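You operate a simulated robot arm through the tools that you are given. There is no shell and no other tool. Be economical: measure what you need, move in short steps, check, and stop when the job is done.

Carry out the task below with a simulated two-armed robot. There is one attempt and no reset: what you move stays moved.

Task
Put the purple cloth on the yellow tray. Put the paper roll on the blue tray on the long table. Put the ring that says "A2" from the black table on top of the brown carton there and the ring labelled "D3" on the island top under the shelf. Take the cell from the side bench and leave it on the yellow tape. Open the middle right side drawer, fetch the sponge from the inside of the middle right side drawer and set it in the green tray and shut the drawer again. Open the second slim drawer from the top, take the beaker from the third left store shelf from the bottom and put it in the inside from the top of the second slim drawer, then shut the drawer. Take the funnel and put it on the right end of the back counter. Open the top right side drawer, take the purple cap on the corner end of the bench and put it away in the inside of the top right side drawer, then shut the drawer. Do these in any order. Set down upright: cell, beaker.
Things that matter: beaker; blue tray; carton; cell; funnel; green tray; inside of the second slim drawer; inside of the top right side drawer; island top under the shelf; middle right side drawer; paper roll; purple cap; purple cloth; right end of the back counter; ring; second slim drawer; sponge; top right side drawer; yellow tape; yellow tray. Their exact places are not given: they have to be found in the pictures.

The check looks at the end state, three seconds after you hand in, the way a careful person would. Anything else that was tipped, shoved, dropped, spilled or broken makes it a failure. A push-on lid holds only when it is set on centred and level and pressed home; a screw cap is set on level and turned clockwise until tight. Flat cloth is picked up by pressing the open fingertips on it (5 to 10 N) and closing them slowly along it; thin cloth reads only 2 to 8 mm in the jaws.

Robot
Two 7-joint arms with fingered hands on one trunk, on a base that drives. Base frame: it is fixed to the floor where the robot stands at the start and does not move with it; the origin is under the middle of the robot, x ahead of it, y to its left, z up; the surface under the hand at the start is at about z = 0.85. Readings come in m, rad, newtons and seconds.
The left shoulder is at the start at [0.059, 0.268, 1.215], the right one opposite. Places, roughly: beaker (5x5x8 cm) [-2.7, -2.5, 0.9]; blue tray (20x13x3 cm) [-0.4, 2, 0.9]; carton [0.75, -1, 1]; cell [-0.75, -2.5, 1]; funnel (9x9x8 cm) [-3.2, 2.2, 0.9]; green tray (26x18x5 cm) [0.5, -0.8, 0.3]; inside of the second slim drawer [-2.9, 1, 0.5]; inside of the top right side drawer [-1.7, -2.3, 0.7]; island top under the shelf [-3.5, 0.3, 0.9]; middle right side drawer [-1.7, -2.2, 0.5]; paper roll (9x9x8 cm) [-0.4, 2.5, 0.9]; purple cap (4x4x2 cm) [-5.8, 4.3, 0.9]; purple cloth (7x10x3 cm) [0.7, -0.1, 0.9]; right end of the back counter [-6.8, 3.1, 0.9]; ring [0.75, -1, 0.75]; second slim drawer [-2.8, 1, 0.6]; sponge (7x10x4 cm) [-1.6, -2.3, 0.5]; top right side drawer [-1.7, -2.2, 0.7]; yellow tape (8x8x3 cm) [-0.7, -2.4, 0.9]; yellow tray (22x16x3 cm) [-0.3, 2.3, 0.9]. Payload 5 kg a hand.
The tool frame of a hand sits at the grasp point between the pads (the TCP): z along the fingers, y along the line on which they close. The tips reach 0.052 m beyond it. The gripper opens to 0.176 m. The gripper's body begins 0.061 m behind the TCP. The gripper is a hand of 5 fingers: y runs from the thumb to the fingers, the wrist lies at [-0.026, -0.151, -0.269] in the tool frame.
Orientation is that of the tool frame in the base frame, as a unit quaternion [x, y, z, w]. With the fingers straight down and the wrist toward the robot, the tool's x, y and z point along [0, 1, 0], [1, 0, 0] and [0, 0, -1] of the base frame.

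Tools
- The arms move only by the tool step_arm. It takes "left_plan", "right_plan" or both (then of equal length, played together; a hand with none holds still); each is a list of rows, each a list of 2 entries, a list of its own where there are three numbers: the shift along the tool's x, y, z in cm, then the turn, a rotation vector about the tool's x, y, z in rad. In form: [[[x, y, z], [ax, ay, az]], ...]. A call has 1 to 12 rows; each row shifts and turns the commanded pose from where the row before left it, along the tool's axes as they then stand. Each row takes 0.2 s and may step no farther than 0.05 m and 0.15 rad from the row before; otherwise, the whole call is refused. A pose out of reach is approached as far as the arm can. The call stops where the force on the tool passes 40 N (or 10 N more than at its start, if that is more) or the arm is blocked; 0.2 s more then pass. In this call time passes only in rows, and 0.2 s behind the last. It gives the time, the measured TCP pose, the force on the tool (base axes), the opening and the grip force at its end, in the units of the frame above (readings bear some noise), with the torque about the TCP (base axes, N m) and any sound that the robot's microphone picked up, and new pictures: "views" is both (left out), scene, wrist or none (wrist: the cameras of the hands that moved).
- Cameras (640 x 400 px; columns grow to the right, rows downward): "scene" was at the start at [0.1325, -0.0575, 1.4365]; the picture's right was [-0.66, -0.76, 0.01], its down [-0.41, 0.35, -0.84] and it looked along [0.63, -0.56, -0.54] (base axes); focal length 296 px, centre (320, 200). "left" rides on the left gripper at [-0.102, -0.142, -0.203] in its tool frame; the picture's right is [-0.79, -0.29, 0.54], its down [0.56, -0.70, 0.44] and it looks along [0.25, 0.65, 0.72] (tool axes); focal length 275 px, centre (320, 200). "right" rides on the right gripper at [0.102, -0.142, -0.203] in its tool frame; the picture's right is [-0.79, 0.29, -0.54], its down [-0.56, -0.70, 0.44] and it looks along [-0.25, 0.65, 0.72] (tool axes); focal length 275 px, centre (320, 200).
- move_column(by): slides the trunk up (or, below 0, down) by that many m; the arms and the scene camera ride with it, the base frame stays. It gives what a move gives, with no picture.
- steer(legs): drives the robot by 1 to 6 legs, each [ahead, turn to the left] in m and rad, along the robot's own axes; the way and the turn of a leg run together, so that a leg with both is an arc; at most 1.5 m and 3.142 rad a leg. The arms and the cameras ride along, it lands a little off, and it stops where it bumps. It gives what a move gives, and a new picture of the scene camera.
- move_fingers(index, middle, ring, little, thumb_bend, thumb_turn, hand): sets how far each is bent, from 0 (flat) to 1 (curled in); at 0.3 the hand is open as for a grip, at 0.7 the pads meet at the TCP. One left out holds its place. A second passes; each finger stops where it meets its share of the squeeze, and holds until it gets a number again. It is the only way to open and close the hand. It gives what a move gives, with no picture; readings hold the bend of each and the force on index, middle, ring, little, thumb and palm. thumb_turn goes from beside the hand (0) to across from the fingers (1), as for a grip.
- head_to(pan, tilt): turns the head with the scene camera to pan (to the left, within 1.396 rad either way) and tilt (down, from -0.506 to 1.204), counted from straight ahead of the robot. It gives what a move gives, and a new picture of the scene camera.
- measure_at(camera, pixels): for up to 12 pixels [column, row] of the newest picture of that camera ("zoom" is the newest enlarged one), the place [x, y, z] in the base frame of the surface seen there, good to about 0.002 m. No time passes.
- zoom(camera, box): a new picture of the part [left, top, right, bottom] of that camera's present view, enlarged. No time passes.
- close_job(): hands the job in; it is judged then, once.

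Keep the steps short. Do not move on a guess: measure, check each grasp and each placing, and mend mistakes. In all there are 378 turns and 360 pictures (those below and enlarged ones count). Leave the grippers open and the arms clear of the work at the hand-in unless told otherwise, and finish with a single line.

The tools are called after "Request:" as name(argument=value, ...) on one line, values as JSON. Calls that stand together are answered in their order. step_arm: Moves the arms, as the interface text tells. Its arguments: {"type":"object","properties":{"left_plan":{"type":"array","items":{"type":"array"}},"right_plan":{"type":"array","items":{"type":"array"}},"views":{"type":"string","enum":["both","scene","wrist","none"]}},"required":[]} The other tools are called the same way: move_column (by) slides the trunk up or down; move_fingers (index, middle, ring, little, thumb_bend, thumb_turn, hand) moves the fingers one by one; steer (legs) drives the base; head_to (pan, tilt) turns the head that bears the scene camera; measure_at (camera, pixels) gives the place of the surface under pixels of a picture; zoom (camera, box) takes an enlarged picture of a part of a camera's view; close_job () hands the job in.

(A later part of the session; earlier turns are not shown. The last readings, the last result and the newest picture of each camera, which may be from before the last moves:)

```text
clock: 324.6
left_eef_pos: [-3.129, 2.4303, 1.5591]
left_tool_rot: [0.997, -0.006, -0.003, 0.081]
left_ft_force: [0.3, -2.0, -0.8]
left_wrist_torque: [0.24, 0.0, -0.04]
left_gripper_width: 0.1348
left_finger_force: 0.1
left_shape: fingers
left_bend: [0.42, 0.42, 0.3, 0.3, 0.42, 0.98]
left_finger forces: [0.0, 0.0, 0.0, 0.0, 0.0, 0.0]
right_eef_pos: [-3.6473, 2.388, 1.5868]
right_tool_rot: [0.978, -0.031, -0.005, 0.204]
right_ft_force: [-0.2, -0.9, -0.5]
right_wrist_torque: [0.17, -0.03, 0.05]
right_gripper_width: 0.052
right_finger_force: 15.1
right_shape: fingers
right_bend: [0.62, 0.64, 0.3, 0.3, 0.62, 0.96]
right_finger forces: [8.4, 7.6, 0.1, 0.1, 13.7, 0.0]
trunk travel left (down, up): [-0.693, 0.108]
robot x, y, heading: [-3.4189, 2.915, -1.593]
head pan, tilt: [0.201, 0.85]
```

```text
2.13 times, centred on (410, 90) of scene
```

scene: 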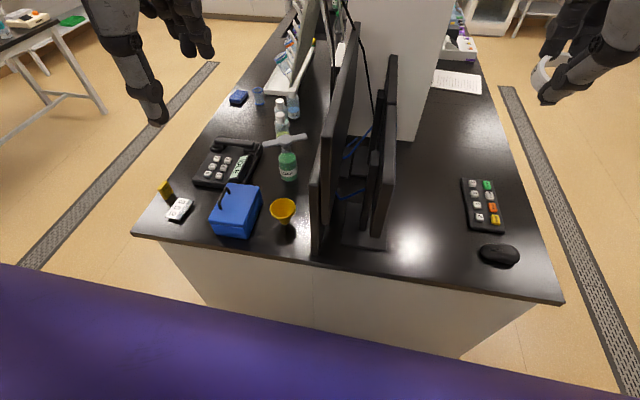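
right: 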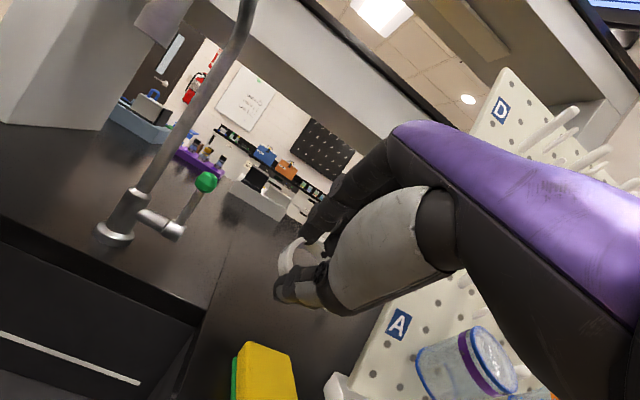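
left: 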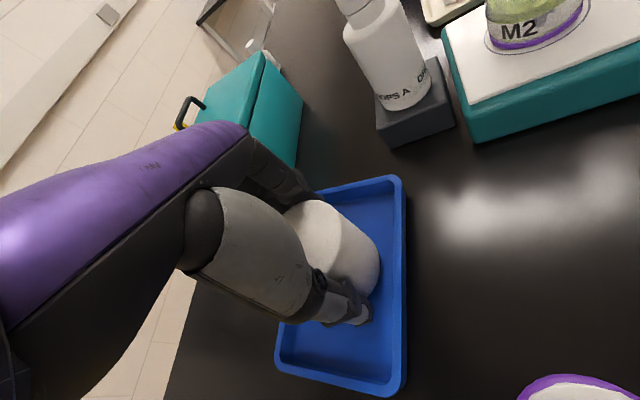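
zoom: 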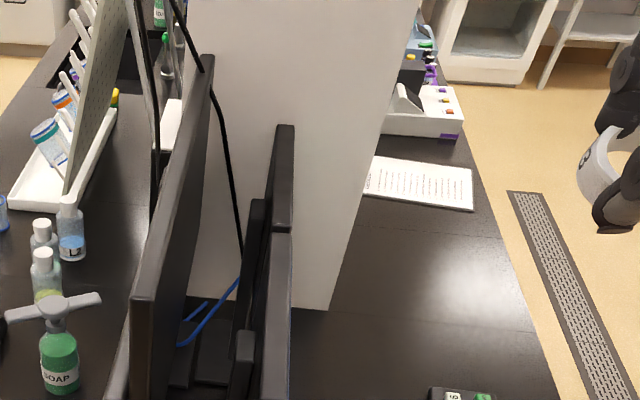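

The island's back edge is at x=-4.0, so D3 can go in from the back side easily. First the funnel: centre about (-3.18, 2.225), rim z≈0.97. I level the left hand and move it above the funnel.

Request:
step_arm(left_plan=[[[-1, 2, 0], [0.03, 0, 0]], [[-1, 3, 0], [0.04, 0, 0]], [[-1, 4, 0], [0.05, 0, 0]], [[-1, 4, 0], [0.04, 0, 0]], [[-1, 4, 0], [0, 0, 0]], [[0, 3, 1], [0, 0, 0]]], views="none")

Request:
move_column(by=-0.3)

Request:
step_arm(left_plan=[[[0, 0, 0], [0, 0, 0]]])

```text
clock: 326.0
left_eef_pos: [-3.1808, 2.2337, 1.5617]
left_tool_rot: [1.0, -0.006, -0.003, 0.002]
left_ft_force: [0.4, -0.9, 0.2]
left_wrist_torque: [0.1, 0.01, 0.01]
left_gripper_width: 0.1346
left_finger_force: 0.1
left_shape: fingers
left_bend: [0.42, 0.42, 0.3, 0.3, 0.42, 0.98]
left_finger forces: [0.1, 0.0, 0.0, 0.0, 0.0, 0.1]
right_eef_pos: [-3.6455, 2.391, 1.588]
right_tool_rot: [0.978, -0.029, -0.005, 0.205]
right_ft_force: [-0.1, -0.7, 0.0]
right_wrist_torque: [0.04, 0.0, 0.03]
right_gripper_width: 0.0518
right_finger_force: 14.7
right_shape: fingers
right_bend: [0.62, 0.64, 0.3, 0.3, 0.62, 0.96]
right_finger forces: [8.5, 7.6, 0.0, 0.0, 13.7, 0.1]
trunk travel left (down, up): [-0.693, 0.108]
robot x, y, heading: [-3.4214, 2.9147, -1.587]
head pan, tilt: [0.201, 0.85]
```

```text
clock: 329.0
left_eef_pos: [-3.1811, 2.2357, 1.2649]
left_tool_rot: [1.0, -0.006, -0.003, 0.003]
left_ft_force: [-0.6, -0.1, 0.8]
left_wrist_torque: [-0.04, -0.03, 0.0]
left_gripper_width: 0.1348
left_finger_force: 0.1
left_shape: fingers
left_bend: [0.42, 0.42, 0.3, 0.3, 0.42, 0.98]
left_finger forces: [0.0, 0.0, 0.0, 0.0, 0.0, 0.0]
right_eef_pos: [-3.6477, 2.3797, 1.2699]
right_tool_rot: [0.982, -0.031, -0.007, 0.185]
right_ft_force: [-0.1, 0.5, 0.8]
right_wrist_torque: [0.0, -0.01, 0.0]
right_gripper_width: 0.0519
right_finger_force: 15.3
right_shape: fingers
right_bend: [0.62, 0.64, 0.3, 0.3, 0.62, 0.96]
right_finger forces: [8.6, 7.5, 0.1, 0.0, 13.8, 0.0]
trunk travel left (down, up): [-0.393, 0.408]
robot x, y, heading: [-3.4202, 2.9124, -1.591]
head pan, tilt: [0.201, 0.85]
```

```text
clock: 329.4
left_eef_pos: [-3.1814, 2.2361, 1.2632]
left_tool_rot: [1.0, -0.007, -0.003, 0.004]
left_ft_force: [-1.3, 0.8, -0.1]
left_wrist_torque: [-0.01, 0.0, 0.01]
left_gripper_width: 0.1352
left_finger_force: 0.0
left_shape: fingers
left_bend: [0.42, 0.42, 0.3, 0.3, 0.42, 0.98]
left_finger forces: [0.0, 0.1, 0.0, 0.0, 0.0, 0.0]
right_eef_pos: [-3.6465, 2.3812, 1.2704]
right_tool_rot: [0.982, -0.031, -0.007, 0.186]
right_ft_force: [0.2, -0.3, -1.0]
right_wrist_torque: [0.01, -0.02, -0.02]
right_gripper_width: 0.0521
right_finger_force: 15.1
right_shape: fingers
right_bend: [0.62, 0.64, 0.3, 0.3, 0.62, 0.96]
right_finger forces: [8.5, 7.6, 0.0, 0.1, 13.6, 0.0]
trunk travel left (down, up): [-0.393, 0.408]
robot x, y, heading: [-3.4176, 2.9174, -1.593]
head pan, tilt: [0.201, 0.85]
```

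scene: 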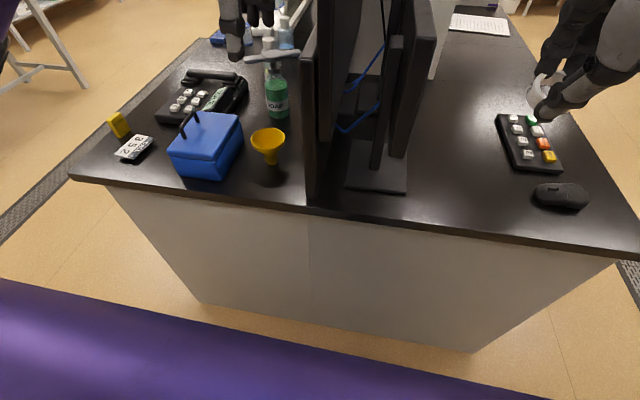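
left: 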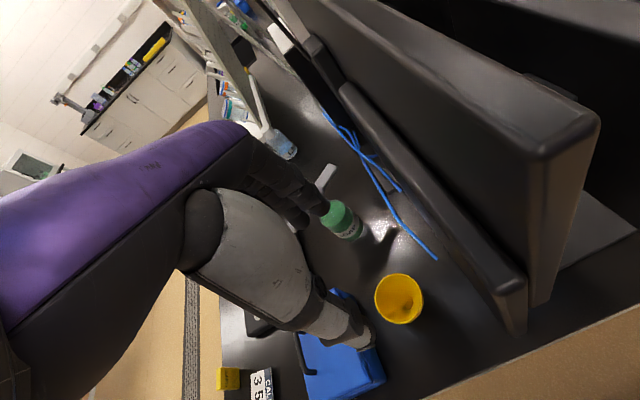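

I measure the funnel rim, the monitor edge and the soap bottle from the left camera.

Request:
measure_at(camera="left", pixels=[[378, 292], [400, 276], [421, 296], [402, 323], [398, 300], [500, 290], [345, 220], [326, 178], [350, 290], [375, 355], [350, 370]])

```text
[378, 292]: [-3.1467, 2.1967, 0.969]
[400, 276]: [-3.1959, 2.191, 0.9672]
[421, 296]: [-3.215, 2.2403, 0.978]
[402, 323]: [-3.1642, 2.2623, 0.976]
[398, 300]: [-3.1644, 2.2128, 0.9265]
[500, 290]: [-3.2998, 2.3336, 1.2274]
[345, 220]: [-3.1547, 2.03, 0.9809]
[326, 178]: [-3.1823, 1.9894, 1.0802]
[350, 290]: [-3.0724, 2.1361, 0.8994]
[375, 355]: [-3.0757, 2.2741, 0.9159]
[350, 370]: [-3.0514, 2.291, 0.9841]
```

The monitor edge is near the hand camera's mount. I yaw the hand 0.4 rad clockwise to keep the mount away, centre on (-3.18, 2.227) and descend part way.

Request:
step_arm(left_plan=[[[0, 0.4, 1], [0, 0, 0.1]], [[0, 0.4, 2], [0, 0, 0.1]], [[0, 0, 3], [0, 0, 0.1]], [[0, 0, 4], [0, 0, 0.1]], [[0, 0, 4], [0, 0, 0]], [[0, 0, 4], [0, 0, 0]]])

```text
clock: 330.8
left_eef_pos: [-3.1844, 2.2252, 1.0823]
left_tool_rot: [0.979, -0.205, -0.003, 0.002]
left_ft_force: [1.3, -1.9, 1.3]
left_wrist_torque: [0.12, 0.16, -0.06]
left_gripper_width: 0.1348
left_finger_force: 0.1
left_shape: fingers
left_bend: [0.42, 0.42, 0.3, 0.3, 0.42, 0.98]
left_finger forces: [0.1, 0.1, 0.1, 0.1, 0.1, 0.0]
right_eef_pos: [-3.6467, 2.3793, 1.27]
right_tool_rot: [0.982, -0.031, -0.006, 0.184]
right_ft_force: [0.4, -1.1, -0.2]
right_wrist_torque: [0.11, 0.08, -0.03]
right_gripper_width: 0.0515
right_finger_force: 14.8
right_shape: fingers
right_bend: [0.62, 0.64, 0.3, 0.3, 0.62, 0.96]
right_finger forces: [8.6, 7.6, 0.1, 0.0, 13.7, 0.0]
trunk travel left (down, up): [-0.393, 0.408]
robot x, y, heading: [-3.4179, 2.9156, -1.595]
head pan, tilt: [0.201, 0.85]
```

scene: 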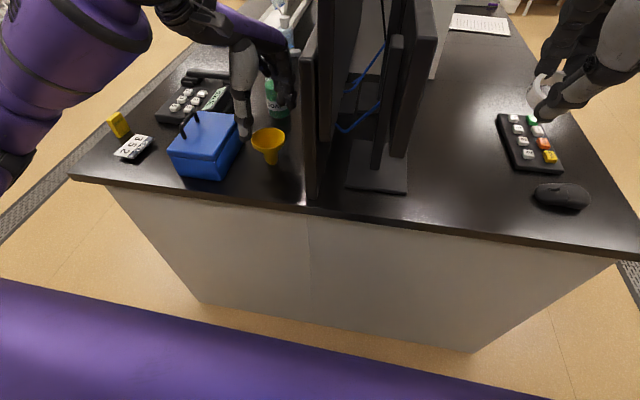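
left: 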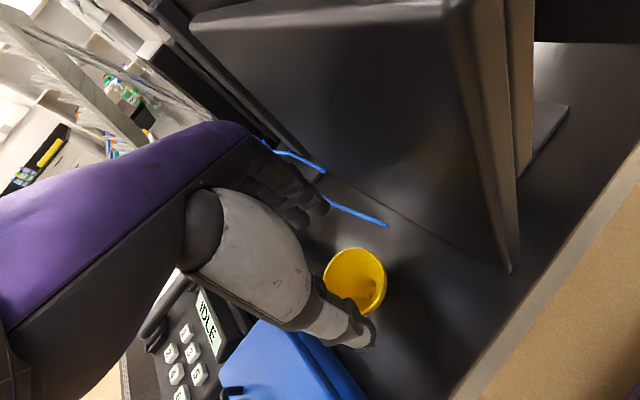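

The hand is aligned. I descend 10 cm to rim level and check.

Request:
step_arm(left_plan=[[[0, 0.2, 3], [0, 0, 0]], [[0, 0, 3], [0, 0, 0]], [[0, 0, 3], [0, 0, 0]], [[0, 0, 0.8], [0, 0, 0]]])

Request:
zoom(camera="scene", box=[150, 50, 340, 210])

```text
clock: 331.8
left_eef_pos: [-3.1868, 2.2261, 0.9875]
left_tool_rot: [0.979, -0.206, -0.002, 0.004]
left_ft_force: [0.0, 0.7, 1.7]
left_wrist_torque: [-0.09, -0.04, 0.03]
left_gripper_width: 0.135
left_finger_force: 0.0
left_shape: fingers
left_bend: [0.42, 0.42, 0.3, 0.3, 0.42, 0.98]
left_finger forces: [0.0, 0.0, 0.0, 0.0, 0.0, 0.0]
right_eef_pos: [-3.6462, 2.3804, 1.2693]
right_tool_rot: [0.982, -0.031, -0.006, 0.186]
right_ft_force: [0.0, -0.3, 0.4]
right_wrist_torque: [-0.02, -0.07, 0.03]
right_gripper_width: 0.0523
right_finger_force: 15.4
right_shape: fingers
right_bend: [0.62, 0.64, 0.3, 0.3, 0.62, 0.96]
right_finger forces: [8.5, 7.6, 0.0, 0.0, 13.7, 0.1]
trunk travel left (down, up): [-0.393, 0.408]
robot x, y, heading: [-3.4178, 2.9185, -1.593]
head pan, tilt: [0.201, 0.85]
```

scene: 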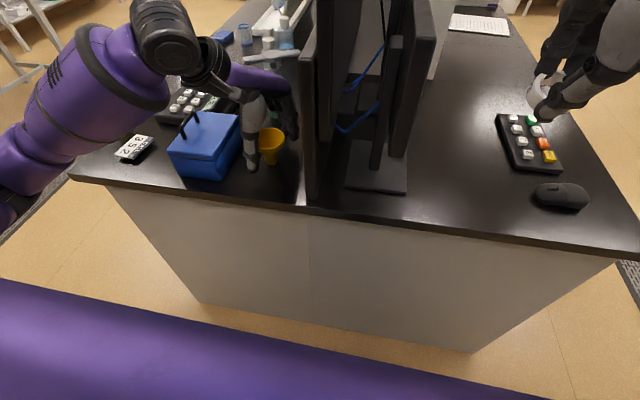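
left: 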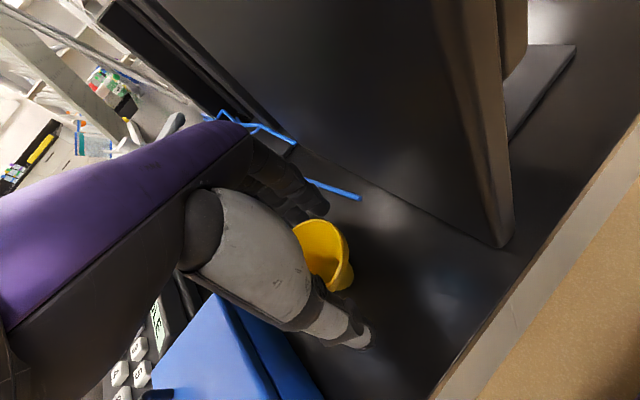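

```text
2.50 times, centred on (245, 130) of scene
```

zoom: 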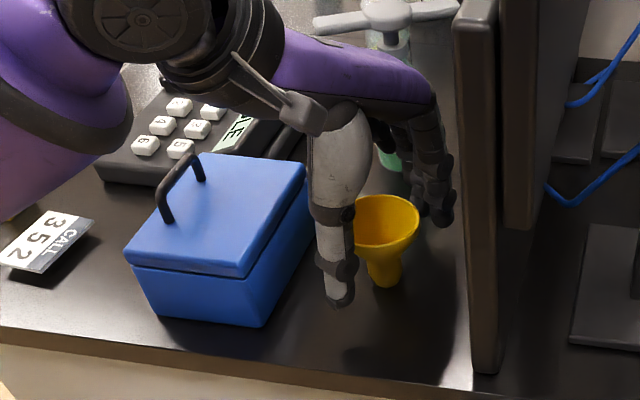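

The thumb is in front of the funnel and the fingers are behind. I close gently.

Request:
move_fingers(hand="left", index=0.56, middle=0.56, thumb_bend=0.56)

Request:
zoom(camera="left", box=[180, 140, 460, 380])

Request:
zoom(camera="scene", box=[150, 50, 340, 210])

```text
clock: 332.8
left_eef_pos: [-3.1852, 2.2255, 0.9875]
left_tool_rot: [0.979, -0.205, -0.002, 0.004]
left_ft_force: [0.5, 0.4, 0.6]
left_wrist_torque: [-0.01, 0.05, 0.01]
left_gripper_width: 0.0738
left_finger_force: 0.1
left_shape: fingers
left_bend: [0.56, 0.56, 0.3, 0.3, 0.56, 0.98]
left_finger forces: [0.1, 0.1, 0.0, 0.0, 0.0, 0.1]
right_eef_pos: [-3.6463, 2.3811, 1.27]
right_tool_rot: [0.982, -0.03, -0.007, 0.185]
right_ft_force: [0.9, -0.7, 0.2]
right_wrist_torque: [0.03, 0.03, -0.03]
right_gripper_width: 0.0516
right_finger_force: 14.4
right_shape: fingers
right_bend: [0.62, 0.64, 0.3, 0.3, 0.62, 0.96]
right_finger forces: [8.5, 7.6, 0.0, 0.1, 13.7, 0.0]
trunk travel left (down, up): [-0.393, 0.408]
robot x, y, heading: [-3.4222, 2.9152, -1.595]
head pan, tilt: [0.201, 0.85]
```

```text
1.67 times, centred on (320, 260) of left
```

zoom: 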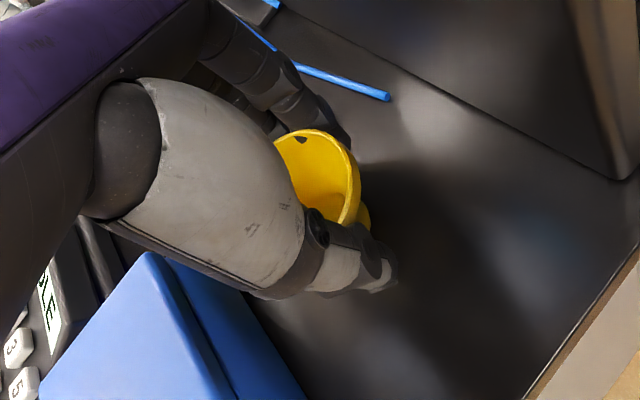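

```text
2.50 times, centred on (245, 130) of scene
```

zoom: 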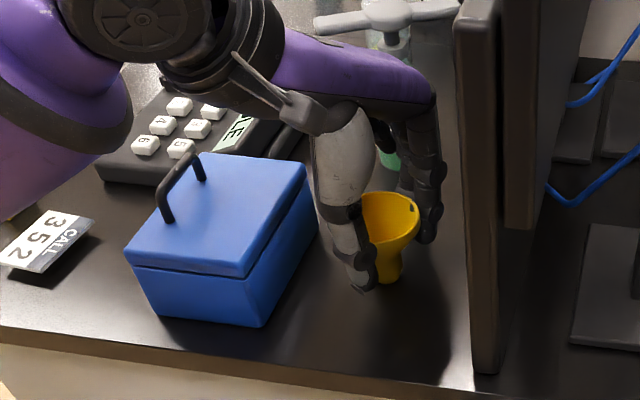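

The fingertips sit under the rim around the cone. I close further.

Request:
move_fingers(hand="left", index=0.63, middle=0.63, thumb_bend=0.62)

Request:
zoom(camera="left", box=[180, 140, 460, 380])

```text
clock: 333.8
left_eef_pos: [-3.1845, 2.2263, 0.9871]
left_tool_rot: [0.979, -0.205, -0.003, 0.004]
left_ft_force: [-0.4, -0.6, 0.1]
left_wrist_torque: [0.02, 0.02, -0.02]
left_gripper_width: 0.0588
left_finger_force: 9.0
left_shape: fingers
left_bend: [0.61, 0.61, 0.3, 0.3, 0.59, 0.97]
left_finger forces: [4.7, 4.3, 0.0, 0.0, 9.2, 0.1]
right_eef_pos: [-3.6476, 2.3792, 1.2694]
right_tool_rot: [0.982, -0.03, -0.007, 0.186]
right_ft_force: [-0.6, -0.3, -0.9]
right_wrist_torque: [0.03, 0.0, 0.0]
right_gripper_width: 0.052
right_finger_force: 14.9
right_shape: fingers
right_bend: [0.62, 0.64, 0.3, 0.3, 0.62, 0.96]
right_finger forces: [8.5, 7.6, 0.0, 0.0, 13.7, 0.1]
trunk travel left (down, up): [-0.393, 0.408]
robot x, y, heading: [-3.4202, 2.9201, -1.595]
head pan, tilt: [0.201, 0.85]
```

```text
1.67 times, centred on (320, 260) of left
```

zoom: 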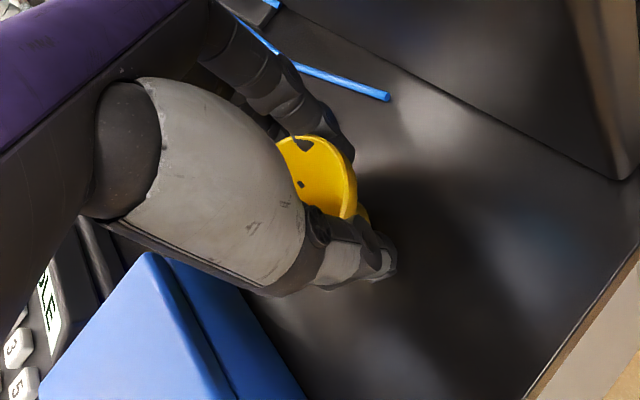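

It's gripped at about 9 N on each side. I add a bit of squeeze and lift.

Request:
move_fingers(hand="left", index=0.66, middle=0.66, thumb_bend=0.65)

Request:
step_arm(left_plan=[[[0, 0, -1], [0, 0, 0]], [[0, 0, -2], [0, 0, 0]], [[0, 0, -3], [0, 0, 0]], [[0, 0, -4], [0, 0, 0]], [[0, 0, -4], [0, 0, 0]], [[0, 0, -4], [0, 0, 0]], [[0, 0, -4], [0, 0, 0]], [[0, 0, -4], [0, 0, 0]]])

```text
clock: 334.8
left_eef_pos: [-3.1845, 2.2258, 0.9881]
left_tool_rot: [0.979, -0.205, -0.003, 0.003]
left_ft_force: [-0.2, -0.7, 0.1]
left_wrist_torque: [-0.01, 0.0, -0.04]
left_gripper_width: 0.0569
left_finger_force: 15.9
left_shape: fingers
left_bend: [0.62, 0.62, 0.3, 0.3, 0.59, 0.97]
left_finger forces: [7.8, 7.4, 0.1, 0.0, 16.5, 0.0]
right_eef_pos: [-3.6471, 2.379, 1.2706]
right_tool_rot: [0.982, -0.03, -0.006, 0.186]
right_ft_force: [-1.2, 0.0, -1.1]
right_wrist_torque: [-0.04, -0.02, 0.0]
right_gripper_width: 0.0521
right_finger_force: 14.9
right_shape: fingers
right_bend: [0.62, 0.64, 0.3, 0.3, 0.62, 0.96]
right_finger forces: [8.5, 7.6, 0.1, 0.1, 13.7, 0.0]
trunk travel left (down, up): [-0.393, 0.408]
robot x, y, heading: [-3.42, 2.9142, -1.596]
head pan, tilt: [0.201, 0.85]
```

```text
clock: 336.6
left_eef_pos: [-3.1833, 2.2248, 1.2459]
left_tool_rot: [0.979, -0.205, -0.002, 0.003]
left_ft_force: [-1.3, 0.5, -2.0]
left_wrist_torque: [-0.1, -0.12, 0.04]
left_gripper_width: 0.0566
left_finger_force: 15.5
left_shape: fingers
left_bend: [0.62, 0.62, 0.3, 0.3, 0.6, 0.97]
left_finger forces: [7.9, 7.5, 0.0, 0.0, 16.2, 0.0]
right_eef_pos: [-3.6474, 2.3804, 1.269]
right_tool_rot: [0.982, -0.031, -0.006, 0.186]
right_ft_force: [-0.3, 0.7, -0.3]
right_wrist_torque: [-0.08, -0.09, 0.0]
right_gripper_width: 0.0519
right_finger_force: 15.3
right_shape: fingers
right_bend: [0.62, 0.64, 0.3, 0.3, 0.62, 0.96]
right_finger forces: [8.5, 7.6, 0.0, 0.1, 13.7, 0.0]
trunk travel left (down, up): [-0.393, 0.408]
robot x, y, heading: [-3.4179, 2.9146, -1.591]
head pan, tilt: [0.201, 0.85]
```

scene: 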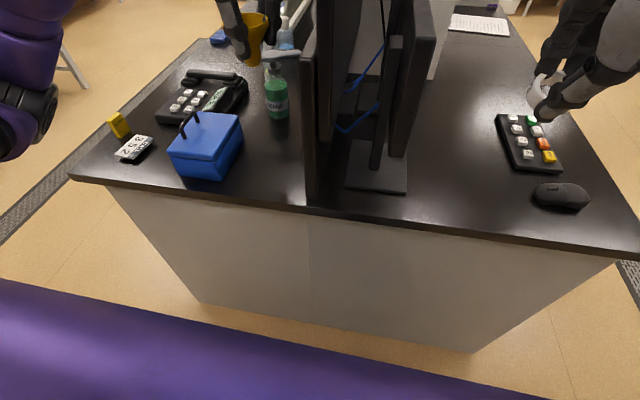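
left: 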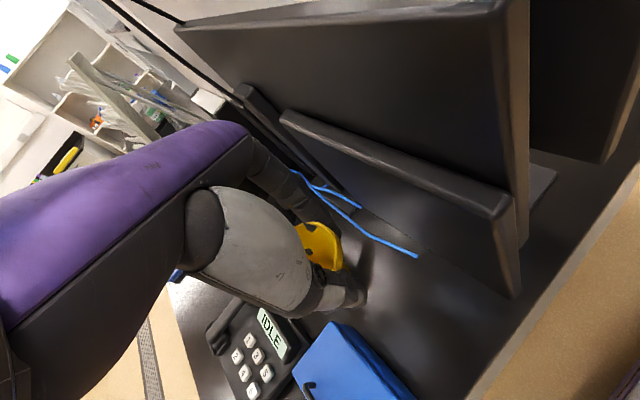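

The funnel is held. I back off and drive around to the island's back side, ending at about (-4.6, 1.15) facing along it.

Request:
steer(legs=[[-0.3, 0], [0, -1.571], [1.25, 0], [0, 1.571], [1.5, 0], [0.55, 0]])

```text
clock: 372.7
left_eef_pos: [-4.6352, 0.5535, 1.244]
left_tool_rot: [0.973, -0.233, -0.002, 0.003]
left_ft_force: [-1.0, -0.9, -0.9]
left_wrist_torque: [0.07, 0.01, -0.08]
left_gripper_width: 0.0553
left_finger_force: 15.2
left_shape: fingers
left_bend: [0.62, 0.63, 0.3, 0.3, 0.6, 0.97]
left_finger forces: [8.1, 7.8, 0.0, 0.0, 14.8, 0.1]
right_eef_pos: [-5.0894, 0.7357, 1.2695]
right_tool_rot: [0.981, -0.059, -0.012, 0.185]
right_ft_force: [-1.2, -0.5, -1.0]
right_wrist_torque: [0.08, -0.01, 0.02]
right_gripper_width: 0.052
right_finger_force: 14.6
right_shape: fingers
right_bend: [0.62, 0.64, 0.3, 0.3, 0.62, 0.96]
right_finger forces: [8.4, 7.6, 0.0, 0.0, 13.5, 0.1]
trunk travel left (down, up): [-0.393, 0.408]
robot x, y, heading: [-4.8299, 1.2577, -1.65]
head pan, tilt: [0.201, 0.85]
```

scene: 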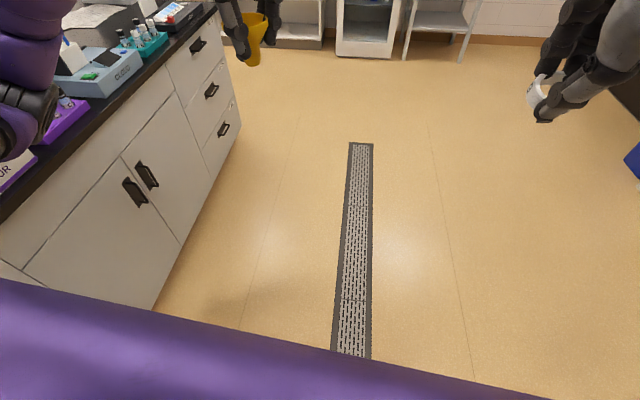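

I turn left to face the island's back and look at the area under the shelf.

Request:
steer(legs=[[0, 1.65]])

Request:
head_to(pan=-0.25, tilt=0.5)

```text
clock: 379.1
left_eef_pos: [-4.1552, 1.4871, 1.2531]
left_tool_rot: [0.84, 0.542, 0.007, 0.007]
left_ft_force: [-1.0, 0.2, -0.7]
left_wrist_torque: [0.02, 0.01, 0.03]
left_gripper_width: 0.0549
left_finger_force: 15.0
left_shape: fingers
left_bend: [0.62, 0.63, 0.3, 0.3, 0.6, 0.97]
left_finger forces: [7.9, 7.6, 0.0, 0.1, 14.0, 0.0]
right_eef_pos: [-4.3149, 1.0253, 1.2777]
right_tool_rot: [0.72, 0.667, 0.128, 0.138]
right_ft_force: [0.0, 0.5, 0.0]
right_wrist_torque: [0.02, -0.02, 0.0]
right_gripper_width: 0.052
right_finger_force: 14.7
right_shape: fingers
right_bend: [0.62, 0.64, 0.3, 0.3, 0.62, 0.96]
right_finger forces: [8.4, 7.5, 0.0, 0.0, 13.3, 0.0]
trunk travel left (down, up): [-0.393, 0.408]
robot x, y, heading: [-4.8331, 1.2418, -0.037]
head pan, tilt: [0.201, 0.85]
```

scene: 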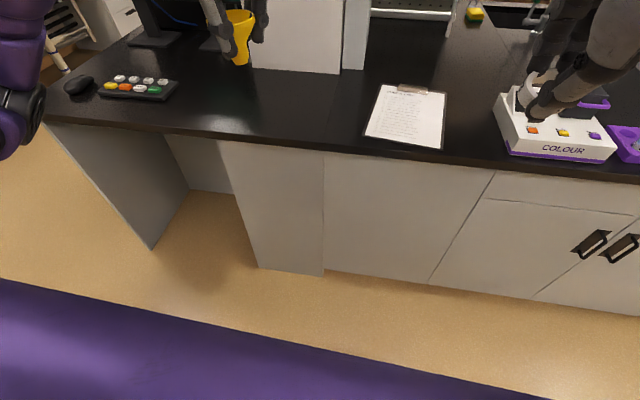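

```text
clock: 380.1
left_eef_pos: [-4.1691, 1.4861, 1.2602]
left_tool_rot: [0.84, 0.542, 0.01, 0.01]
left_ft_force: [2.2, 0.2, -2.5]
left_wrist_torque: [0.05, 0.2, -0.02]
left_gripper_width: 0.0548
left_finger_force: 14.7
left_shape: fingers
left_bend: [0.62, 0.63, 0.3, 0.3, 0.6, 0.97]
left_finger forces: [8.4, 8.0, 0.0, 0.1, 14.8, 0.1]
right_eef_pos: [-4.3291, 1.0234, 1.2851]
right_tool_rot: [0.722, 0.664, 0.133, 0.143]
right_ft_force: [2.3, -2.7, -2.0]
right_wrist_torque: [0.34, 0.23, 0.2]
right_gripper_width: 0.052
right_finger_force: 15.5
right_shape: fingers
right_bend: [0.62, 0.64, 0.3, 0.3, 0.62, 0.96]
right_finger forces: [8.4, 7.8, 0.0, 0.0, 13.6, 0.1]
trunk travel left (down, up): [-0.393, 0.408]
robot x, y, heading: [-4.8343, 1.2389, -0.032]
head pan, tilt: [-0.25, 0.499]
```

scene: 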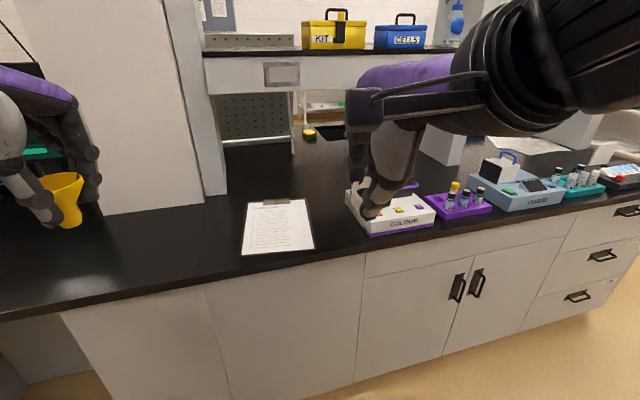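

I measure the shelf's near edge, the clipboard, the COLOUR device and the counter behind them.

Request:
measure_at(camera="scene", pixels=[[280, 92], [280, 50], [200, 170], [270, 205], [310, 245], [350, 195], [430, 215], [300, 170], [330, 165], [400, 190], [340, 250], [250, 140]])

```text
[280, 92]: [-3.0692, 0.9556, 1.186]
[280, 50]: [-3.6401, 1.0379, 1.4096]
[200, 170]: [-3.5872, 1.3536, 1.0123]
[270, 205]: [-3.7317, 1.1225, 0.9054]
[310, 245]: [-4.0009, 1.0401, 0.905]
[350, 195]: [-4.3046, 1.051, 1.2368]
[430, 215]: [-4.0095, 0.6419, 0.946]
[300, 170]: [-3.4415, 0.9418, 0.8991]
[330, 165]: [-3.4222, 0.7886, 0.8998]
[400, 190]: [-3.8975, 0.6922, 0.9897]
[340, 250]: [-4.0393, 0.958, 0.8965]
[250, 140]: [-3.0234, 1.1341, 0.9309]
```

Under-shelf space: x -3.64 to -3.31. I pull the left hand back 15 cm so the funnel stays clear of the post, then drive 0.36 m closer.

Request:
step_arm(left_plan=[[[0, -2, 0], [0, 0, 0]], [[0, -4, 0], [0, 0, 0]], [[0, -4, 0], [0, 0, 0]], [[0, -4, 0], [0, 0, 0]], [[0, -2, 0], [0, 0, 0]]], views="none")

Request:
steer(legs=[[0.36, 0.03]])

```text
clock: 381.2
left_eef_pos: [-4.3188, 1.554, 1.2549]
left_tool_rot: [0.84, 0.543, 0.012, 0.012]
left_ft_force: [-0.6, -0.1, 0.5]
left_wrist_torque: [0.06, -0.02, -0.02]
left_gripper_width: 0.0545
left_finger_force: 15.4
left_shape: fingers
left_bend: [0.63, 0.63, 0.3, 0.3, 0.6, 0.97]
left_finger forces: [8.2, 7.8, 0.1, 0.0, 14.4, 0.0]
right_eef_pos: [-4.3307, 1.0255, 1.286]
right_tool_rot: [0.72, 0.666, 0.134, 0.144]
right_ft_force: [0.2, -0.2, -0.6]
right_wrist_torque: [0.04, -0.02, 0.04]
right_gripper_width: 0.0516
right_finger_force: 15.3
right_shape: fingers
right_bend: [0.62, 0.64, 0.3, 0.3, 0.62, 0.96]
right_finger forces: [8.4, 7.8, 0.1, 0.1, 13.6, 0.0]
trunk travel left (down, up): [-0.393, 0.408]
robot x, y, heading: [-4.8321, 1.2386, -0.033]
head pan, tilt: [-0.25, 0.499]
```

```text
clock: 384.2
left_eef_pos: [-3.9764, 1.5648, 1.2536]
left_tool_rot: [0.831, 0.557, 0.011, 0.01]
left_ft_force: [0.6, -0.5, -0.2]
left_wrist_torque: [0.03, 0.11, 0.0]
left_gripper_width: 0.0542
left_finger_force: 15.2
left_shape: fingers
left_bend: [0.63, 0.63, 0.3, 0.3, 0.6, 0.97]
left_finger forces: [8.3, 7.9, 0.0, 0.0, 14.3, 0.0]
right_eef_pos: [-3.9711, 1.035, 1.2863]
right_tool_rot: [0.709, 0.677, 0.136, 0.142]
right_ft_force: [1.0, -0.4, -0.1]
right_wrist_torque: [0.0, 0.07, 0.06]
right_gripper_width: 0.0516
right_finger_force: 15.0
right_shape: fingers
right_bend: [0.62, 0.64, 0.3, 0.3, 0.62, 0.96]
right_finger forces: [8.4, 7.8, 0.0, 0.0, 13.7, 0.0]
trunk travel left (down, up): [-0.393, 0.408]
robot x, y, heading: [-4.4791, 1.2313, 0.003]
head pan, tilt: [-0.25, 0.499]
```

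scene: 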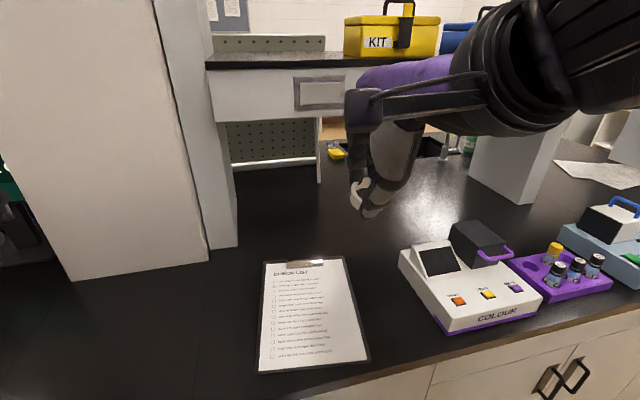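

Now I lower the right hand to z≈1.02 above the clipboard edge.

Request:
step_arm(right_plan=[[[-1, -1, 2], [0, 0, 0]], [[-1.5, -1.7, 4], [0, 0, 0]], [[-1.5, -1.7, 4], [0, 0, 0]], [[-1.5, -1.7, 4], [0, 0, 0]], [[-1.5, -1.7, 4], [0, 0, 0]], [[-1.5, -1.7, 4], [0, 0, 0]], [[0, 0, 1.5], [0, 0, 0]]], views="scene")

```text
clock: 385.8
left_eef_pos: [-3.9959, 1.5653, 1.261]
left_tool_rot: [0.83, 0.558, 0.018, 0.014]
left_ft_force: [-0.3, -0.2, 1.0]
left_wrist_torque: [0.01, -0.13, 0.01]
left_gripper_width: 0.0544
left_finger_force: 15.7
left_shape: fingers
left_bend: [0.62, 0.63, 0.3, 0.3, 0.61, 0.97]
left_finger forces: [8.5, 8.0, 0.0, 0.0, 14.9, 0.1]
right_eef_pos: [-3.983, 1.0395, 1.3018]
right_tool_rot: [0.71, 0.673, 0.149, 0.145]
right_ft_force: [-1.4, -0.5, 0.1]
right_wrist_torque: [-0.01, -0.07, 0.0]
right_gripper_width: 0.0519
right_finger_force: 14.9
right_shape: fingers
right_bend: [0.62, 0.64, 0.3, 0.3, 0.62, 0.96]
right_finger forces: [8.5, 7.5, 0.0, 0.0, 13.4, 0.0]
right hand out of reach, approached as far as the arm can: row 1, 2, 3, 4, 5, 6, 7
trunk travel left (down, up): [-0.393, 0.408]
robot x, y, heading: [-4.4862, 1.2308, -0.002]
head pan, tilt: [-0.25, 0.499]
```

scene: 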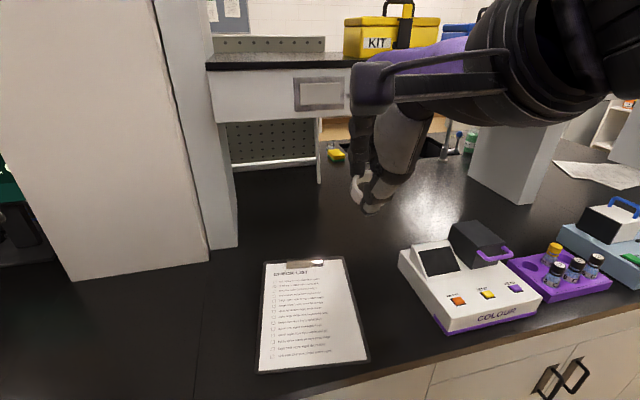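

It's too close to the body there. I move forward first, then down.

Request:
step_arm(right_plan=[[[-0.5, 3, 1], [0, 0, 0]], [[-0.5, 3, 2], [0, 0, 0]], [[-1, 2, 4], [0, 0, 0]], [[-1, -1, 4.5], [0, 0, 0]], [[-1, -1.7, 4.5], [0, 0, 0]], [[-1, -1.7, 4.5], [0, 0, 0]], [[-1, -1.7, 4.5], [0, 0, 0]], [[-1, -1, 3], [0, 0, 0]]], views="scene")

```text
clock: 387.6
left_eef_pos: [-3.9945, 1.5614, 1.262]
left_tool_rot: [0.831, 0.556, 0.017, 0.013]
left_ft_force: [0.6, -3.4, -0.1]
left_wrist_torque: [0.39, 0.04, 0.05]
left_gripper_width: 0.0543
left_finger_force: 16.2
left_shape: fingers
left_bend: [0.62, 0.63, 0.3, 0.3, 0.61, 0.97]
left_finger forces: [8.6, 7.9, 0.0, 0.1, 14.7, 0.1]
right_eef_pos: [-3.8339, 0.9695, 1.0428]
right_tool_rot: [0.708, 0.676, 0.142, 0.144]
right_ft_force: [0.5, -1.7, 1.2]
right_wrist_torque: [0.23, 0.06, 0.13]
right_gripper_width: 0.0516
right_finger_force: 14.9
right_shape: fingers
right_bend: [0.62, 0.64, 0.3, 0.3, 0.62, 0.96]
right_finger forces: [8.5, 7.6, 0.0, 0.0, 13.4, 0.0]
right hand out of reach, approached as far as the arm can: row 5, 6, 7
trunk travel left (down, up): [-0.393, 0.408]
robot x, y, heading: [-4.4809, 1.233, -0.0]
head pan, tilt: [-0.25, 0.499]
```

scene: 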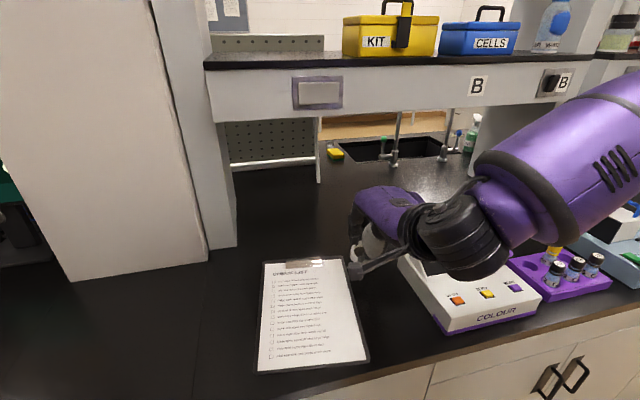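

It's at z=1.04. I move forward under the shelf to x≈-3.53 while lowering slightly.

Request:
step_arm(right_plan=[[[-0.6, 2, 1.5], [0, 0, 0]], [[-0.6, 3.6, 2.6], [0, 0, 0]], [[-0.6, 3.6, 2.6], [0, 0, 0]], [[-0.6, 3.6, 2.6], [0, 0, 0]], [[-0.6, 3.6, 2.6], [0, 0, 0]], [[0, 3.6, 2.6], [0, 0, 0]], [[0, 3.6, 2.0], [0, 0, 0]]])

```text
clock: 389.2
left_eef_pos: [-3.9936, 1.5654, 1.2602]
left_tool_rot: [0.83, 0.557, 0.017, 0.014]
left_ft_force: [0.4, -0.9, 0.2]
left_wrist_torque: [0.0, -0.01, -0.03]
left_gripper_width: 0.054
left_finger_force: 16.1
left_shape: fingers
left_bend: [0.62, 0.63, 0.3, 0.3, 0.61, 0.97]
left_finger forces: [8.6, 7.9, 0.0, 0.1, 14.7, 0.0]
right_eef_pos: [-3.5565, 0.9317, 0.99]
right_tool_rot: [0.708, 0.677, 0.141, 0.145]
right_ft_force: [-0.1, 1.1, -1.3]
right_wrist_torque: [0.05, -0.09, 0.04]
right_gripper_width: 0.0518
right_finger_force: 15.3
right_shape: fingers
right_bend: [0.62, 0.64, 0.3, 0.3, 0.62, 0.96]
right_finger forces: [8.6, 7.6, 0.0, 0.0, 13.5, 0.0]
trunk travel left (down, up): [-0.393, 0.408]
robot x, y, heading: [-4.48, 1.2299, -0.003]
head pan, tilt: [-0.25, 0.499]
```

scene: 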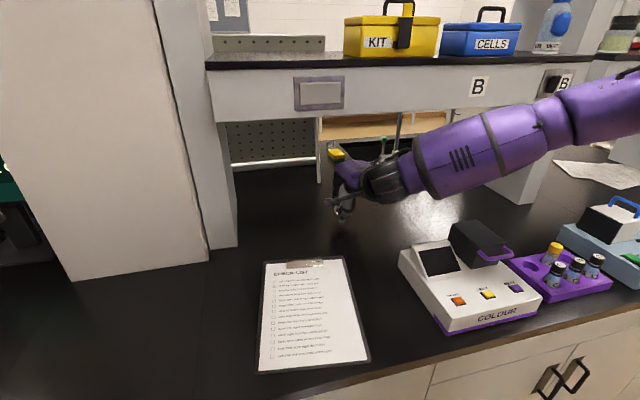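
right: 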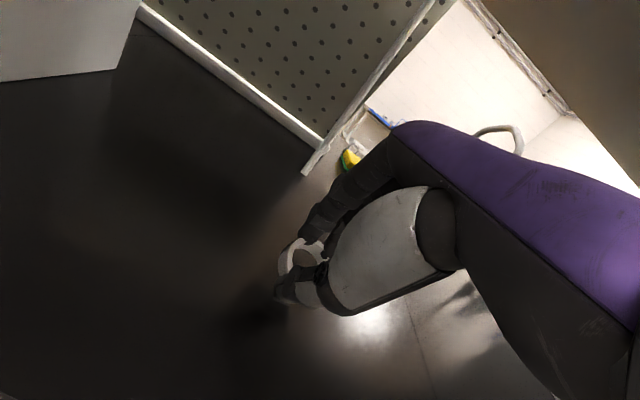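

I'm under the shelf. I shift 3 cm forward while levelling the ring gently.

Request:
step_arm(right_plan=[[[0, 1.4, 0.5], [0.06, 0, 0]], [[0, 1.4, 0.3], [0.06, 0, 0]], [[0, 0.5, 0], [0.06, 0, 0]], [[0, 0, 0], [0.06, 0, 0]], [[0, 0, 0], [0.06, 0, 0]]], views="wrist")

```text
clock: 390.4
left_eef_pos: [-3.9934, 1.5655, 1.2598]
left_tool_rot: [0.83, 0.558, 0.016, 0.014]
left_ft_force: [0.1, 0.6, -0.4]
left_wrist_torque: [-0.03, 0.04, -0.07]
left_gripper_width: 0.0542
left_finger_force: 15.7
left_shape: fingers
left_bend: [0.62, 0.63, 0.3, 0.3, 0.61, 0.97]
left_finger forces: [8.5, 8.0, 0.0, 0.0, 14.8, 0.0]
right_eef_pos: [-3.5202, 0.928, 0.9932]
right_tool_rot: [0.721, 0.691, 0.036, 0.037]
right_ft_force: [0.2, 0.9, -1.8]
right_wrist_torque: [-0.03, 0.01, 0.03]
right_gripper_width: 0.0517
right_finger_force: 14.7
right_shape: fingers
right_bend: [0.62, 0.64, 0.3, 0.3, 0.62, 0.96]
right_finger forces: [8.6, 7.6, 0.1, 0.0, 13.4, 0.0]
trunk travel left (down, up): [-0.393, 0.408]
robot x, y, heading: [-4.4821, 1.2367, -0.002]
head pan, tilt: [-0.25, 0.499]
```

right: 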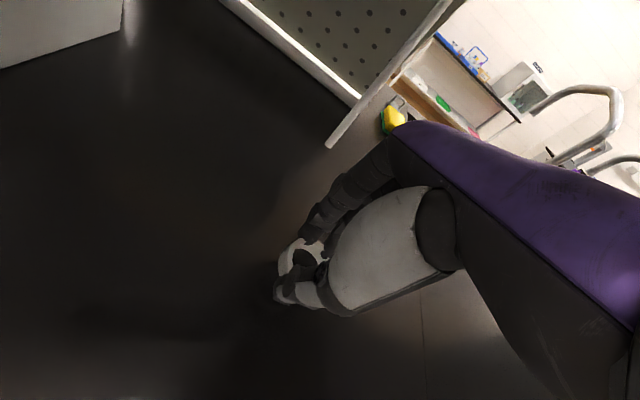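

Nearly level, at (-3.52, 0.93). I lower 3 cm to just above the counter and release.

Request:
step_arm(right_plan=[[[0, 0, 1.2], [0, 0, 0]], [[0, 0, 1], [0, 0, 0]], [[0, 0, 0.5], [0, 0, 0]], [[0, 0, 0.3], [0, 0, 0]]], views="none")

Request:
move_fingers(hand="right", index=0.52, middle=0.52, thumb_bend=0.52)

Request:
step_arm(right_plan=[[[0, 0, -1], [0, 0, 0]], [[0, -0.5, -3], [0, 0, 0]]], views="wrist")

```text
clock: 391.4
left_eef_pos: [-3.9933, 1.5652, 1.2602]
left_tool_rot: [0.83, 0.557, 0.018, 0.014]
left_ft_force: [-0.4, -0.6, -1.0]
left_wrist_torque: [-0.02, -0.04, -0.02]
left_gripper_width: 0.0541
left_finger_force: 15.3
left_shape: fingers
left_bend: [0.62, 0.63, 0.3, 0.3, 0.61, 0.97]
left_finger forces: [8.4, 7.8, 0.0, 0.1, 14.7, 0.0]
right_eef_pos: [-3.5162, 0.9288, 0.9647]
right_tool_rot: [0.722, 0.69, 0.038, 0.038]
right_ft_force: [0.5, -0.7, -0.5]
right_wrist_torque: [-0.01, -0.01, 0.01]
right_gripper_width: 0.0518
right_finger_force: 14.3
right_shape: fingers
right_bend: [0.62, 0.64, 0.3, 0.3, 0.62, 0.96]
right_finger forces: [8.4, 7.7, 0.0, 0.0, 13.5, 0.0]
trunk travel left (down, up): [-0.393, 0.408]
robot x, y, heading: [-4.4805, 1.232, -0.002]
head pan, tilt: [-0.25, 0.499]
```

```text
clock: 392.4
left_eef_pos: [-3.993, 1.565, 1.2594]
left_tool_rot: [0.83, 0.558, 0.018, 0.014]
left_ft_force: [-0.4, 0.5, -0.5]
left_wrist_torque: [-0.02, 0.04, 0.03]
left_gripper_width: 0.0541
left_finger_force: 15.3
left_shape: fingers
left_bend: [0.62, 0.63, 0.3, 0.3, 0.61, 0.97]
left_finger forces: [8.5, 8.0, 0.0, 0.0, 14.7, 0.0]
right_eef_pos: [-3.5159, 0.9275, 0.9647]
right_tool_rot: [0.721, 0.69, 0.038, 0.039]
right_ft_force: [-0.2, 0.0, 0.2]
right_wrist_torque: [0.04, -0.02, 0.02]
right_gripper_width: 0.0906
right_finger_force: 0.0
right_shape: fingers
right_bend: [0.52, 0.52, 0.3, 0.3, 0.52, 0.97]
right_finger forces: [0.0, 0.0, 0.0, 0.0, 0.0, 0.0]
trunk travel left (down, up): [-0.393, 0.408]
robot x, y, heading: [-4.483, 1.2338, 0.003]
head pan, tilt: [-0.25, 0.499]
```

```text
clock: 393.0
left_eef_pos: [-3.9963, 1.5658, 1.2603]
left_tool_rot: [0.831, 0.556, 0.018, 0.016]
left_ft_force: [-1.8, 0.6, 0.6]
left_wrist_torque: [-0.08, -0.21, 0.06]
left_gripper_width: 0.0539
left_finger_force: 15.8
left_shape: fingers
left_bend: [0.62, 0.63, 0.3, 0.3, 0.61, 0.97]
left_finger forces: [8.5, 7.9, 0.1, 0.0, 14.7, 0.0]
right_eef_pos: [-3.5276, 0.9309, 1.0056]
right_tool_rot: [0.721, 0.691, 0.038, 0.039]
right_ft_force: [-2.0, 0.0, 0.8]
right_wrist_torque: [-0.12, -0.23, -0.07]
right_gripper_width: 0.0904
right_finger_force: 0.1
right_shape: fingers
right_bend: [0.52, 0.52, 0.3, 0.3, 0.52, 0.97]
right_finger forces: [0.0, 0.0, 0.0, 0.1, 0.0, 0.0]
trunk travel left (down, up): [-0.393, 0.408]
robot x, y, heading: [-4.4822, 1.2356, 0.002]
head pan, tilt: [-0.25, 0.499]
```

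right: 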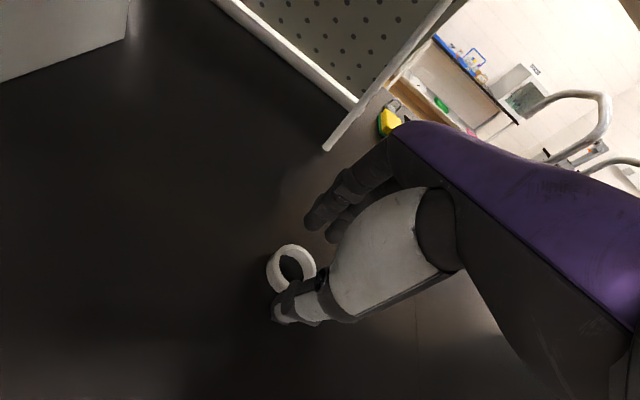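

D3 lies flat under the shelf. I withdraw the hand straight back along the same path, then back the robot off.

Request:
step_arm(right_plan=[[[0.5, -3, 0], [0, 0, 0]], [[0.5, -4, -0.3], [0, 0, 0]], [[0.5, -4, -0.3], [0, 0, 0]], [[0.5, -4, -0.3], [0, 0, 0]], [[0.5, -4, -0.5], [0, 0, 0]], [[0.5, -4, -1], [0, 0, 0]], [[0.5, -4, -2], [0, 0, 0]], [[0, -2, -4], [0, 0, 0]], [[0, 0, -4], [0, 0, 0]], [[0, 0, -4], [0, 0, 0]]], views="none")

Request:
head_to(pan=1.3, tilt=0.4)

Request:
steer(legs=[[-0.4, 0], [0, 1.0]])

```text
clock: 395.2
left_eef_pos: [-3.9959, 1.566, 1.2613]
left_tool_rot: [0.83, 0.557, 0.019, 0.015]
left_ft_force: [-1.9, 0.6, 1.8]
left_wrist_torque: [-0.06, -0.26, 0.04]
left_gripper_width: 0.0547
left_finger_force: 15.1
left_shape: fingers
left_bend: [0.62, 0.63, 0.3, 0.3, 0.61, 0.97]
left_finger forces: [8.5, 7.9, 0.0, 0.0, 14.7, 0.0]
right_eef_pos: [-3.835, 0.9773, 1.1375]
right_tool_rot: [0.722, 0.69, 0.038, 0.039]
right_ft_force: [-2.8, 0.4, -1.0]
right_wrist_torque: [-0.02, -0.25, -0.06]
right_gripper_width: 0.0908
right_finger_force: 0.1
right_shape: fingers
right_bend: [0.52, 0.52, 0.3, 0.3, 0.52, 0.97]
right_finger forces: [0.1, 0.0, 0.0, 0.1, 0.0, 0.1]
trunk travel left (down, up): [-0.393, 0.408]
robot x, y, heading: [-4.4808, 1.232, 0.002]
head pan, tilt: [-0.25, 0.499]
```

```text
clock: 396.8
left_eef_pos: [-3.9952, 1.5663, 1.2599]
left_tool_rot: [0.83, 0.557, 0.017, 0.013]
left_ft_force: [0.4, -0.5, -0.1]
left_wrist_torque: [-0.02, -0.01, -0.02]
left_gripper_width: 0.0541
left_finger_force: 15.6
left_shape: fingers
left_bend: [0.62, 0.63, 0.3, 0.3, 0.61, 0.97]
left_finger forces: [8.5, 7.9, 0.0, 0.0, 14.8, 0.1]
right_eef_pos: [-3.8325, 0.976, 1.1356]
right_tool_rot: [0.722, 0.69, 0.039, 0.039]
right_ft_force: [0.2, 0.4, -0.9]
right_wrist_torque: [0.02, 0.0, 0.01]
right_gripper_width: 0.0908
right_finger_force: 0.0
right_shape: fingers
right_bend: [0.52, 0.52, 0.3, 0.3, 0.52, 0.97]
right_finger forces: [0.0, 0.0, 0.1, 0.0, 0.0, 0.0]
trunk travel left (down, up): [-0.393, 0.408]
robot x, y, heading: [-4.4824, 1.2326, -0.008]
head pan, tilt: [1.3, 0.4]
```

scene: 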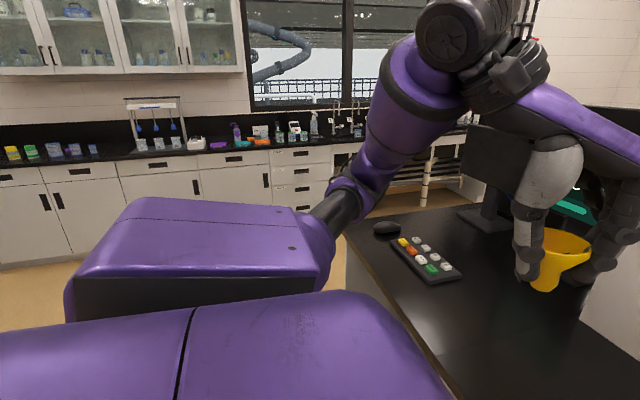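

```text
clock: 403.8
left_eef_pos: [-4.8889, 1.8228, 1.2592]
left_tool_rot: [0.464, 0.885, 0.021, 0.004]
left_ft_force: [-0.2, 1.3, -0.1]
left_wrist_torque: [0.01, 0.0, 0.02]
left_gripper_width: 0.054
left_finger_force: 15.0
left_shape: fingers
left_bend: [0.62, 0.63, 0.3, 0.3, 0.61, 0.97]
left_finger forces: [8.2, 7.7, 0.0, 0.1, 13.9, 0.0]
right_eef_pos: [-4.3092, 1.6367, 1.1349]
right_tool_rot: [0.307, 0.95, 0.051, 0.016]
right_ft_force: [1.4, -1.0, -0.3]
right_wrist_torque: [0.01, 0.02, 0.01]
right_gripper_width: 0.0911
right_finger_force: 0.0
right_shape: fingers
right_bend: [0.52, 0.52, 0.3, 0.3, 0.52, 0.97]
right_finger forces: [0.0, 0.0, 0.0, 0.0, 0.0, 0.1]
trunk travel left (down, up): [-0.393, 0.408]
robot x, y, heading: [-4.8729, 1.2299, 0.989]
head pan, tilt: [1.3, 0.4]
```

scene: 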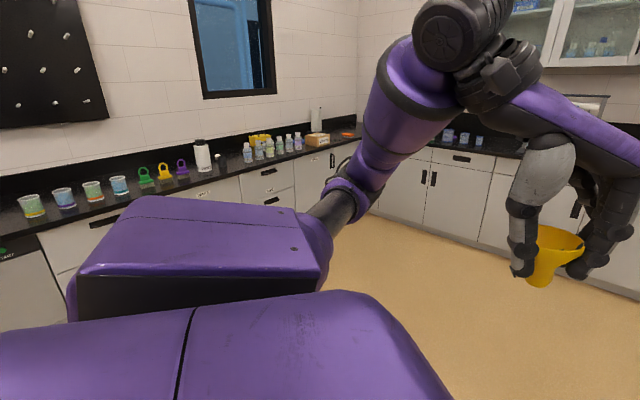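

I see the back counter (left wall) meeting the bench at the corner. I measure positions along it and zoom in.

Request:
measure_at(camera="scene", pixels=[[298, 150], [318, 140], [345, 140], [340, 148], [265, 155], [230, 170], [310, 155], [348, 133], [360, 142], [470, 145]])

Request:
zoom(camera="scene", box=[180, 90, 500, 220])

```text
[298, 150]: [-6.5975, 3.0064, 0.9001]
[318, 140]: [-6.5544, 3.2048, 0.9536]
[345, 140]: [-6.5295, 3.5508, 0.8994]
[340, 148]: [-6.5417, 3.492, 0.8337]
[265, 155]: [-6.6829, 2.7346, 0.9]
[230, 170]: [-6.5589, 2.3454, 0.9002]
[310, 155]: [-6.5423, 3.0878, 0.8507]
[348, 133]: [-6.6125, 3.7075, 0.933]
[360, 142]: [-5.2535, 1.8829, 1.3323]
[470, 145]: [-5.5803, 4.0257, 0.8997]
```

```text
2.00 times, centred on (340, 155) of scene
```

zoom: 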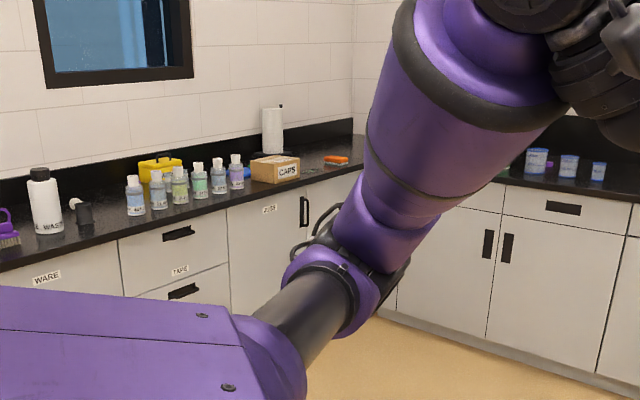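

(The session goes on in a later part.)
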